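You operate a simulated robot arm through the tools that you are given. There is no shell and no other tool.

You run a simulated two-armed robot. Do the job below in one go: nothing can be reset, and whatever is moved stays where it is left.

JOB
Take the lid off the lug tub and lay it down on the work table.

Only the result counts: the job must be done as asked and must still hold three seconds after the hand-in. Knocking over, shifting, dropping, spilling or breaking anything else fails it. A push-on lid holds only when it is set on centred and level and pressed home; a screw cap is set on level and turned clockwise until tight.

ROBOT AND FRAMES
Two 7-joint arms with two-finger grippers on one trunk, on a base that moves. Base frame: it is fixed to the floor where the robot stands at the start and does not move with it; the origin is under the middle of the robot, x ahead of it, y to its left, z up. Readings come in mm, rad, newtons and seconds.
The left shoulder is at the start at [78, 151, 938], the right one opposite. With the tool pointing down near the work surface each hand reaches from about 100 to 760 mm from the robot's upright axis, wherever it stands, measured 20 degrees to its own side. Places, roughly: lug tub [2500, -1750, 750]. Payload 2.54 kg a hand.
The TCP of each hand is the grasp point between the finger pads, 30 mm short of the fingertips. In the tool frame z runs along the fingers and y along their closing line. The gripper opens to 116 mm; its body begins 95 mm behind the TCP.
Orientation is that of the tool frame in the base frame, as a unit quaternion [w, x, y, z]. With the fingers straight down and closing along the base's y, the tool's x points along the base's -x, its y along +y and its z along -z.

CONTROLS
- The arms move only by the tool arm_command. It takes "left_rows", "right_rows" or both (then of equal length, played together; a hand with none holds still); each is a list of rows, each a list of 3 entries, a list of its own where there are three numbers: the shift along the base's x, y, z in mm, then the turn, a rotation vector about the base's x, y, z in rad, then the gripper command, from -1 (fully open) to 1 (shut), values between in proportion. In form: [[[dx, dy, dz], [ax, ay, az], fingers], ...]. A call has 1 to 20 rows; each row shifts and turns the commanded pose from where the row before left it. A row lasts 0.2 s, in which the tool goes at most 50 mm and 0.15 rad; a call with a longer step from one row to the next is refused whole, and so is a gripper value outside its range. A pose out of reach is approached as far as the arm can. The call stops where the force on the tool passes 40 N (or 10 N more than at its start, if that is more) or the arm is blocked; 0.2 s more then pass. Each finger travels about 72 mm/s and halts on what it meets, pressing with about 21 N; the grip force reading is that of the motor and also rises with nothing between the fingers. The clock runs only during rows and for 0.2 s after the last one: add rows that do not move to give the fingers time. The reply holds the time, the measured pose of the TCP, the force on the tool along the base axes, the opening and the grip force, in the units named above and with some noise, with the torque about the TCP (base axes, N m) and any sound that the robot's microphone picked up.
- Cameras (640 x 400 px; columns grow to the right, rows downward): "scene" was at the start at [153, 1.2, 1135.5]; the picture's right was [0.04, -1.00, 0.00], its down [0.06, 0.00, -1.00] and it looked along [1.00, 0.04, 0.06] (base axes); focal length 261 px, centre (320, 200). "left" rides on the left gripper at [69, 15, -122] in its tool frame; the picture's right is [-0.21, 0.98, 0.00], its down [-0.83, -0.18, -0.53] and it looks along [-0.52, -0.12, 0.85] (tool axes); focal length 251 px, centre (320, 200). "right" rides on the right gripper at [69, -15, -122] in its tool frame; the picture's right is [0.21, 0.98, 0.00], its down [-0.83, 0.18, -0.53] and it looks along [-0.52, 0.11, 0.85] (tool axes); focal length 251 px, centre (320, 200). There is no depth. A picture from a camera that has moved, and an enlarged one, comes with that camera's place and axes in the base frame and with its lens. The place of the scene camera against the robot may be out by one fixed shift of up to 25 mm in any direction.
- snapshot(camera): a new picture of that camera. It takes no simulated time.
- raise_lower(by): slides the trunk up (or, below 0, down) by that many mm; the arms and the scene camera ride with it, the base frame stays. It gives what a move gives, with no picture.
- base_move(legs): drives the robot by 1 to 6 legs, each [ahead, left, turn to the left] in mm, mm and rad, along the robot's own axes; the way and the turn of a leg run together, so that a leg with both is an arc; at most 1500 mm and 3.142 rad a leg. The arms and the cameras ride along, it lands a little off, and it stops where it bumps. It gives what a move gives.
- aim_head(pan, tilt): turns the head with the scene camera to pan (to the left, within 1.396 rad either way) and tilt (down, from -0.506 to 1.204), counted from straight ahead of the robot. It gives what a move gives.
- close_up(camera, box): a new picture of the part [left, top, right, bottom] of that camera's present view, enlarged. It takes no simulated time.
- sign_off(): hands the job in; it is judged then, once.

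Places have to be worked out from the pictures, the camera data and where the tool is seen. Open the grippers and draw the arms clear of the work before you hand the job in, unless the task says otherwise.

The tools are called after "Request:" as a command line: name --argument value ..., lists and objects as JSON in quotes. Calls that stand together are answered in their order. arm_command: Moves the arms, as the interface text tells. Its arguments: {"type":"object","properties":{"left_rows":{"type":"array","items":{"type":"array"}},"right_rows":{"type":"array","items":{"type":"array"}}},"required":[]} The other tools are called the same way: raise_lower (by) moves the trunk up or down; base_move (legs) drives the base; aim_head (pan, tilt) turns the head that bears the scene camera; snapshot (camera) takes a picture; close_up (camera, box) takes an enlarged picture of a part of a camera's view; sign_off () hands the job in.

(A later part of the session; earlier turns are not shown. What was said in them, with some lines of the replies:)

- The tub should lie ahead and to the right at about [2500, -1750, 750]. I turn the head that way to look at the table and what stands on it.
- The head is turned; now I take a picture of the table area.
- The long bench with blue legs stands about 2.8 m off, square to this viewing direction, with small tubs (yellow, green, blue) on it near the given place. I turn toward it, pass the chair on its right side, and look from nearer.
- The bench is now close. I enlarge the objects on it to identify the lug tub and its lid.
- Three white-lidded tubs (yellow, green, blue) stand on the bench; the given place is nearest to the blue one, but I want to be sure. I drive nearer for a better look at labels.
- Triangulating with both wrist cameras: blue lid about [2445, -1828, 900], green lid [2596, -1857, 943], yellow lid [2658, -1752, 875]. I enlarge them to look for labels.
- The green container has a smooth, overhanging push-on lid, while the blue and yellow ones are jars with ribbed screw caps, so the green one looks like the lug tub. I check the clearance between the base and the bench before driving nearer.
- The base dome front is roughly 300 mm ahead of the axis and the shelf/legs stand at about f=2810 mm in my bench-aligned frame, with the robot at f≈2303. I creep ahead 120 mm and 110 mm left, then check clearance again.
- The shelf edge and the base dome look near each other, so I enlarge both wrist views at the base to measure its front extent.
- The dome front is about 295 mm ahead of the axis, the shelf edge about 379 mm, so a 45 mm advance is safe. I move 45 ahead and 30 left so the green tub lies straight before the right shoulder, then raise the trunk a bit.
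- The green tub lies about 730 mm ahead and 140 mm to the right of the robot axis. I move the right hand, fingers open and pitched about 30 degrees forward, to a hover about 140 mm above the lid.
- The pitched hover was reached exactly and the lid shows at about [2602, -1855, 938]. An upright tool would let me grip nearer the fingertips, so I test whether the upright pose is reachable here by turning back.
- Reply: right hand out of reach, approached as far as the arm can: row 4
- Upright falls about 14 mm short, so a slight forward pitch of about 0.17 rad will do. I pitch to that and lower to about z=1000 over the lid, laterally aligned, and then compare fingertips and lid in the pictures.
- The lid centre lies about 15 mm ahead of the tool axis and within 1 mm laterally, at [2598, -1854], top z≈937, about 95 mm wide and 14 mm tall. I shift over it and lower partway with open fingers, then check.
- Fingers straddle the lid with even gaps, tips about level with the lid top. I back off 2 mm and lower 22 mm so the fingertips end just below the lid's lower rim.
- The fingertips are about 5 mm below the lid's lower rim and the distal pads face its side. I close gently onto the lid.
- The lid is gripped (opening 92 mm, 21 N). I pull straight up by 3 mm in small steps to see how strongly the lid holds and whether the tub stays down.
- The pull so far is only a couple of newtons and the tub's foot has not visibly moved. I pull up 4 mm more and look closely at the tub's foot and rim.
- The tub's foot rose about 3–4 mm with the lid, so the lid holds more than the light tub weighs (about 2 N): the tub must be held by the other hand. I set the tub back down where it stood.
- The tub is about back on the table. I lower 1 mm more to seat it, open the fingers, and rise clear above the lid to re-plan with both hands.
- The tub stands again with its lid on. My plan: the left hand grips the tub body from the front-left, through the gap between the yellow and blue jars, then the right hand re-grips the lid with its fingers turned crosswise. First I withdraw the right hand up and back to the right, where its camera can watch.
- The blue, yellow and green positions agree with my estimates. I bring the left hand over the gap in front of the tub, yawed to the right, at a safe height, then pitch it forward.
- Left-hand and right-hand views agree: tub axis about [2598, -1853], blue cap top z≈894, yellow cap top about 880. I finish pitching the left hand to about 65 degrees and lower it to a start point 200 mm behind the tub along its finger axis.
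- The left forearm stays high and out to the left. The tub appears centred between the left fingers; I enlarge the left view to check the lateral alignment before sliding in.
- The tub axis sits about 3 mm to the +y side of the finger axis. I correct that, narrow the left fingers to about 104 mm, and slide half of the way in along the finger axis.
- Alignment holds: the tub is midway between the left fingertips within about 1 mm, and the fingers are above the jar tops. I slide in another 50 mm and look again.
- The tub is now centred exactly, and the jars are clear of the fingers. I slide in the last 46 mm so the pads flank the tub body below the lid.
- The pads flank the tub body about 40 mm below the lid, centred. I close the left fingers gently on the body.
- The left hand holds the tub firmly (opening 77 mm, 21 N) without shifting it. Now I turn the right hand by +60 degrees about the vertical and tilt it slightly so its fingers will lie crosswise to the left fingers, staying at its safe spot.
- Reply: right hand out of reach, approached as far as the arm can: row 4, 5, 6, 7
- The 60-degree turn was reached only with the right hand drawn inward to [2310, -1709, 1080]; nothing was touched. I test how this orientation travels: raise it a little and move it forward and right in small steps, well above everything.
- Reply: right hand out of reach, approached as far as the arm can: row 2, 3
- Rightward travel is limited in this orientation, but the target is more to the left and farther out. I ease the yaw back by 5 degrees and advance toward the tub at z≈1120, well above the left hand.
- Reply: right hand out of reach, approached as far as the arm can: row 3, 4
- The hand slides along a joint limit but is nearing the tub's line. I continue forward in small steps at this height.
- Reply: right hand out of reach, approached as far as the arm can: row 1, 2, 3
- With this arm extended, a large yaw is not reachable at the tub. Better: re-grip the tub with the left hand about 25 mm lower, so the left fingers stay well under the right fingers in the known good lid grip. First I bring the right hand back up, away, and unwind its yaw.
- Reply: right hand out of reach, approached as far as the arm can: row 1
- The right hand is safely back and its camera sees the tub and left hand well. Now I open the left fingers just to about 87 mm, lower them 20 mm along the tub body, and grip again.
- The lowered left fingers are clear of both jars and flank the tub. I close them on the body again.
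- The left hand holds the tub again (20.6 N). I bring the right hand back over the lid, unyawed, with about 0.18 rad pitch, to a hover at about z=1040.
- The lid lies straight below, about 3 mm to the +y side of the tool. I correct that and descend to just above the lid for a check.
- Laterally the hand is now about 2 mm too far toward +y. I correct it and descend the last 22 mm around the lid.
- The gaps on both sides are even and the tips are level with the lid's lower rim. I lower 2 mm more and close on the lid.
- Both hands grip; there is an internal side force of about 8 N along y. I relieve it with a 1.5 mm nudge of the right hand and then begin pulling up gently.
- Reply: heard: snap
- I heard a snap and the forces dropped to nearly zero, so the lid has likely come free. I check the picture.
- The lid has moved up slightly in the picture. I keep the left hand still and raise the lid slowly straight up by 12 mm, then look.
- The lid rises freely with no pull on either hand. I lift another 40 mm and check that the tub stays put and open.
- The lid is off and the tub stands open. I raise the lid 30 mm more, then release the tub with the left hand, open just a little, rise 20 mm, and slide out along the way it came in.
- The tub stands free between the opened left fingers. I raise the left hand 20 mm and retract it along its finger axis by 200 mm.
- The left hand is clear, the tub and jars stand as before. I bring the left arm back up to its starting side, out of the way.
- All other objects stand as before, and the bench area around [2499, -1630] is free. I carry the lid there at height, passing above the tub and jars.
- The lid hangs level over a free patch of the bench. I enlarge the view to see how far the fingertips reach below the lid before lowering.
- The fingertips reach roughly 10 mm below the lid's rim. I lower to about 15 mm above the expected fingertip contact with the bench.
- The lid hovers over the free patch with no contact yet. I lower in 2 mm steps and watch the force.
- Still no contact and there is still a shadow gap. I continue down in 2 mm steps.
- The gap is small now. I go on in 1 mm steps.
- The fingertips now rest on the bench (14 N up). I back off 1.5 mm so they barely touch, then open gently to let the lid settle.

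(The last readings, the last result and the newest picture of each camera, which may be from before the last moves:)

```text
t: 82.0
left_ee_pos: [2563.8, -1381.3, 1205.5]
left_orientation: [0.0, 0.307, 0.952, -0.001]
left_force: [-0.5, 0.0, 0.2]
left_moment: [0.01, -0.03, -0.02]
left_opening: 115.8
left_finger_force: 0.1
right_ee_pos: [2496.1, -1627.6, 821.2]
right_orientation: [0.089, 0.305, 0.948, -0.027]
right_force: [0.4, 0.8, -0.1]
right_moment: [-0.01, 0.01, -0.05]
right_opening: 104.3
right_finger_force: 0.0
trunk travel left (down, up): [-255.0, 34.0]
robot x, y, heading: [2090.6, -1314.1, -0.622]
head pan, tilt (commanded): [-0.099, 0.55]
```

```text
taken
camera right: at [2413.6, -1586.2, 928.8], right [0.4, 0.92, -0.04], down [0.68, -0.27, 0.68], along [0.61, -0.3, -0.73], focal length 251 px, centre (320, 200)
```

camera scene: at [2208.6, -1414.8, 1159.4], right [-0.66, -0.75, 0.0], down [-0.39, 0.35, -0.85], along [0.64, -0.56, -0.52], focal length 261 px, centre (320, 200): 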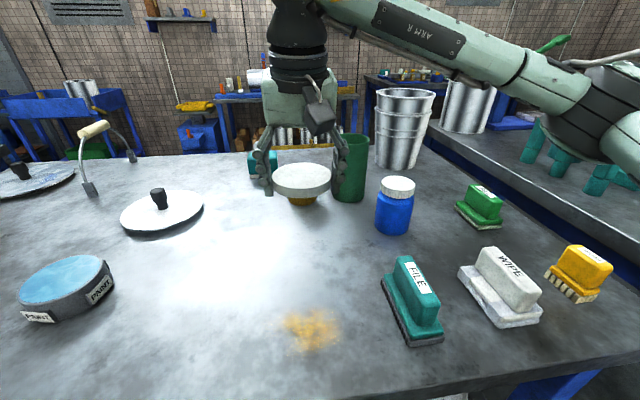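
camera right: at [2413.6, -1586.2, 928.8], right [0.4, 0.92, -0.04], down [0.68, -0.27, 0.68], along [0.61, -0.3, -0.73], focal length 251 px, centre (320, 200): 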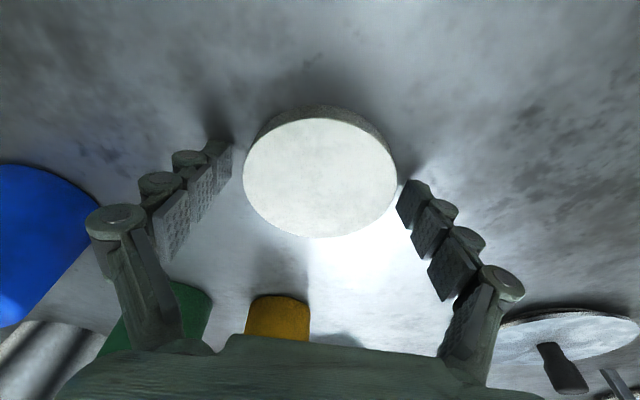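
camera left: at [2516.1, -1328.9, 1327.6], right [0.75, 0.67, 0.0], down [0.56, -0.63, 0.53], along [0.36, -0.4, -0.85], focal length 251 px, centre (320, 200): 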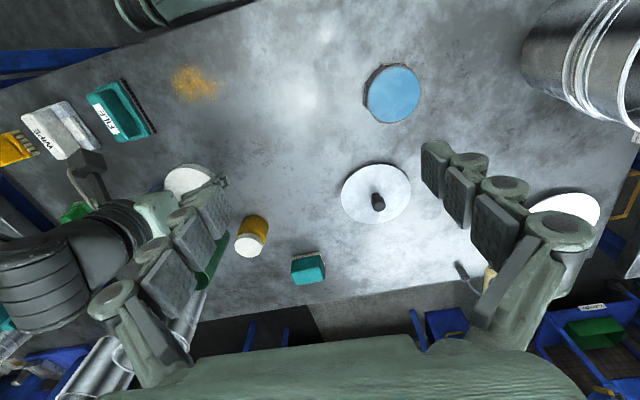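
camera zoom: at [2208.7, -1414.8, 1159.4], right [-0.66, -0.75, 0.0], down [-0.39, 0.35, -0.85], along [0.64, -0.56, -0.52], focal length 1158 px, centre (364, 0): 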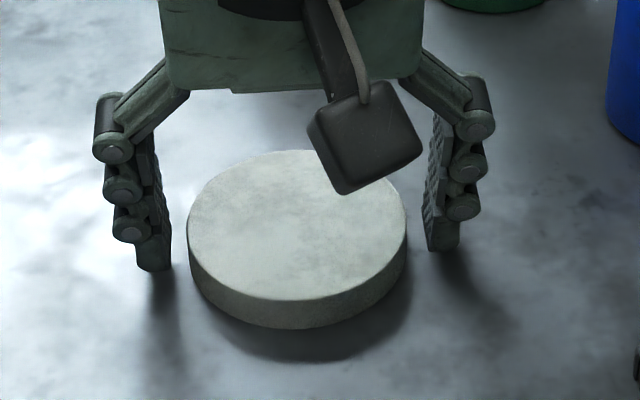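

The lid has settled on the bench between the open fingers. I open fully and lift the right hand straight up, well clear.

Request:
arm_command --right_rows '[[[0, 0, 0], [0, 0, 0], -1], [[0, 0, 0], [0, 0, 0], -1], [[0, 0, 10], [0, 0, 0], -1], [[0, 0, 20], [0, 0, 0], -1], [[0, 0, 40], [0, 0, 0], -1], [[0, 0, 45], [0, 0, 0], -1], [[0, 0, 45], [0, 0, 0], -1], [[0, 0, 45], [0, 0, 0], -1], [[-20, -20, 45], [0, 0, 0], -1], [[-30, -25, 20], [0, 0, 0], -1], [[-30, -25, 10], [0, 0, 0], -1], [[-30, -25, 10], [0, 0, 0], -1], [[0, 0, 0], [0, 0, 0], -1]]'

Request:
snapshot --camera "scene"

Request:
close_up --camera "scene" --box '[240, 110, 440, 290]'

Request:
snapshot --camera "right"

```text
refused: row 9 steps farther than a row can; nothing moved
```

```text
taken
camera scene: at [2208.7, -1414.8, 1159.4], right [-0.66, -0.75, 0.0], down [-0.39, 0.35, -0.85], along [0.64, -0.56, -0.52], focal length 261 px, centre (320, 200)
```

scene: 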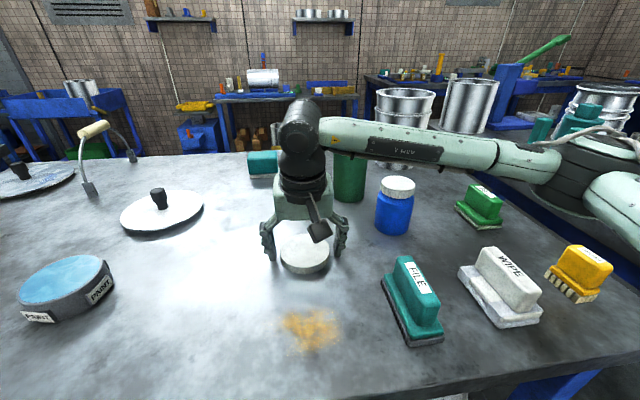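

```text
2.22 times, centred on (340, 200) of scene
camera zoom: at [2208.7, -1414.8, 1159.4], right [-0.66, -0.75, 0.0], down [-0.39, 0.35, -0.85], along [0.64, -0.56, -0.52], focal length 579 px, centre (276, 200)
```

zoom: 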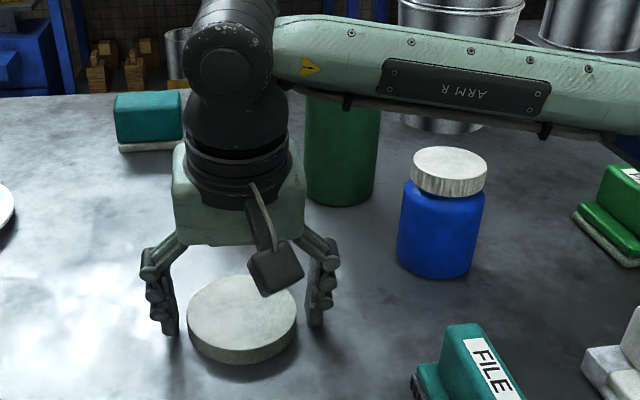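

```text
taken
camera right: at [2413.6, -1586.2, 928.8], right [0.4, 0.92, -0.04], down [0.68, -0.27, 0.68], along [0.61, -0.3, -0.73], focal length 251 px, centre (320, 200)
```

right: 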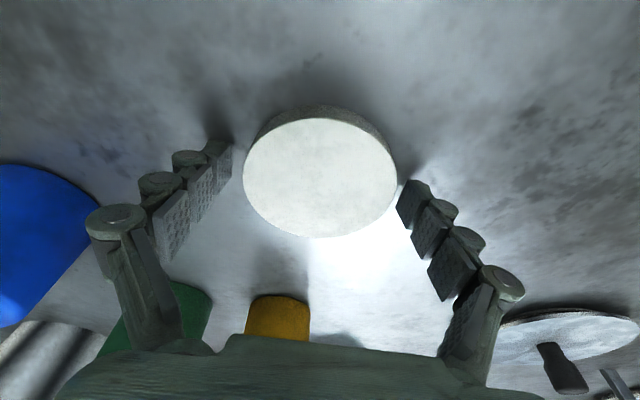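

The call was refused only because one step was too long; nothing moved. I repeat the straight lift with smaller steps.

Request:
arm_command --right_rows '[[[0, 0, 0], [0, 0, 0], -1], [[0, 0, 0], [0, 0, 0], -1], [[0, 0, 10], [0, 0, 0], -1], [[0, 0, 20], [0, 0, 0], -1], [[0, 0, 40], [0, 0, 0], -1], [[0, 0, 40], [0, 0, 0], -1], [[0, 0, 40], [0, 0, 0], -1], [[0, 0, 40], [0, 0, 0], -1], [[0, 0, 40], [0, 0, 0], -1], [[-25, -25, 30], [0, 0, 0], -1], [[-30, -25, 20], [0, 0, 0], -1], [[-30, -25, 20], [0, 0, 0], -1], [[-30, -25, 10], [0, 0, 0], -1], [[0, 0, 0], [0, 0, 0], -1]]'

Request:
snapshot --camera "scene"

Request:
close_up --camera "scene" --box '[240, 120, 440, 290]'

Request:
snapshot --camera "right"

```text
t: 85.0
left_ee_pos: [2563.3, -1382.0, 1206.6]
left_orientation: [0.0, 0.307, 0.952, -0.001]
left_force: [0.0, 0.7, -0.2]
left_moment: [0.0, -0.05, 0.01]
left_opening: 115.9
left_finger_force: 0.1
right_ee_pos: [2380.4, -1728.0, 1133.9]
right_orientation: [0.089, 0.306, 0.948, -0.027]
right_force: [0.5, -0.3, -0.2]
right_moment: [0.04, 0.01, -0.02]
right_opening: 116.0
right_finger_force: 0.2
trunk travel left (down, up): [-255.0, 34.0]
robot x, y, heading: [2089.4, -1316.0, -0.625]
head pan, tilt (commanded): [-0.099, 0.55]
```

```text
taken
camera scene: at [2209.0, -1414.7, 1159.3], right [-0.66, -0.75, 0.0], down [-0.39, 0.35, -0.85], along [0.64, -0.56, -0.52], focal length 261 px, centre (320, 200)
```

scene: 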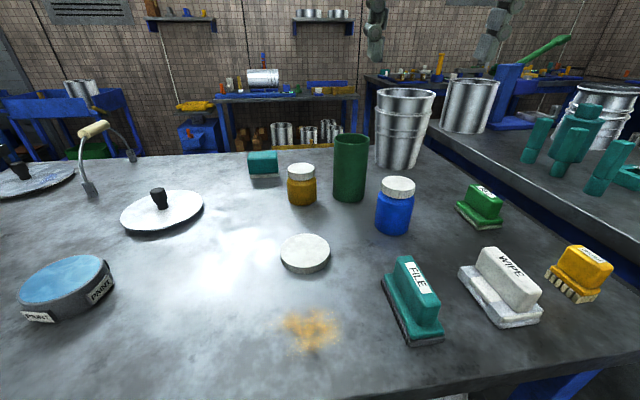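

```text
2.35 times, centred on (340, 205) of scene
camera zoom: at [2209.0, -1414.7, 1159.3], right [-0.66, -0.75, 0.0], down [-0.39, 0.35, -0.85], along [0.64, -0.56, -0.52], focal length 613 px, centre (273, 188)
```

zoom: 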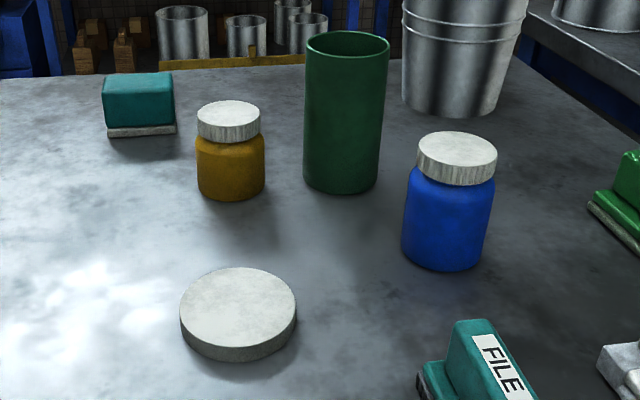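

```text
taken
camera right: at [2299.5, -1687.3, 1239.7], right [0.4, 0.92, -0.04], down [0.68, -0.27, 0.68], along [0.61, -0.3, -0.73], focal length 251 px, centre (320, 200)
```

right: 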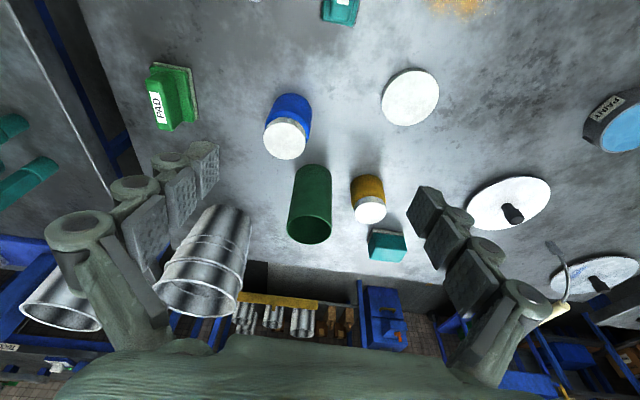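

The lid lies flat on the bench, the tub stands open and upright in its place, and the jars and other items are where they were. Both grippers are open and well above the work, so I hand the job in.

Request:
sign_off

```text
The job is handed in.
```

The lid is off the lug tub and lies flat on the work table, at about [2499, -1630] in the base frame. The tub stands open and upright in its place. The last pictures show the jars and the other items where they were before.

- **Which tub:** No label was visible on any container. I took the green one to be the lug tub because it had a smooth push-on lid and stood near the given place. The blue and yellow jars nearby have ribbed screw caps. The blue jar was slightly closer to the given place, so this was a judgement.
- **How the lid came off:** On the first pull the light tub rose a few millimetres with the lid, so I set it back down. I then held the tub with the left hand and pulled the lid with the right. It came free with a snap. The tub may have shifted by one or two millimetres.
- **Laying it down:** The fingertips touched the table first, so the lid fell roughly 10 mm when released and settled flat.

Both grippers are open and raised clear of the table.
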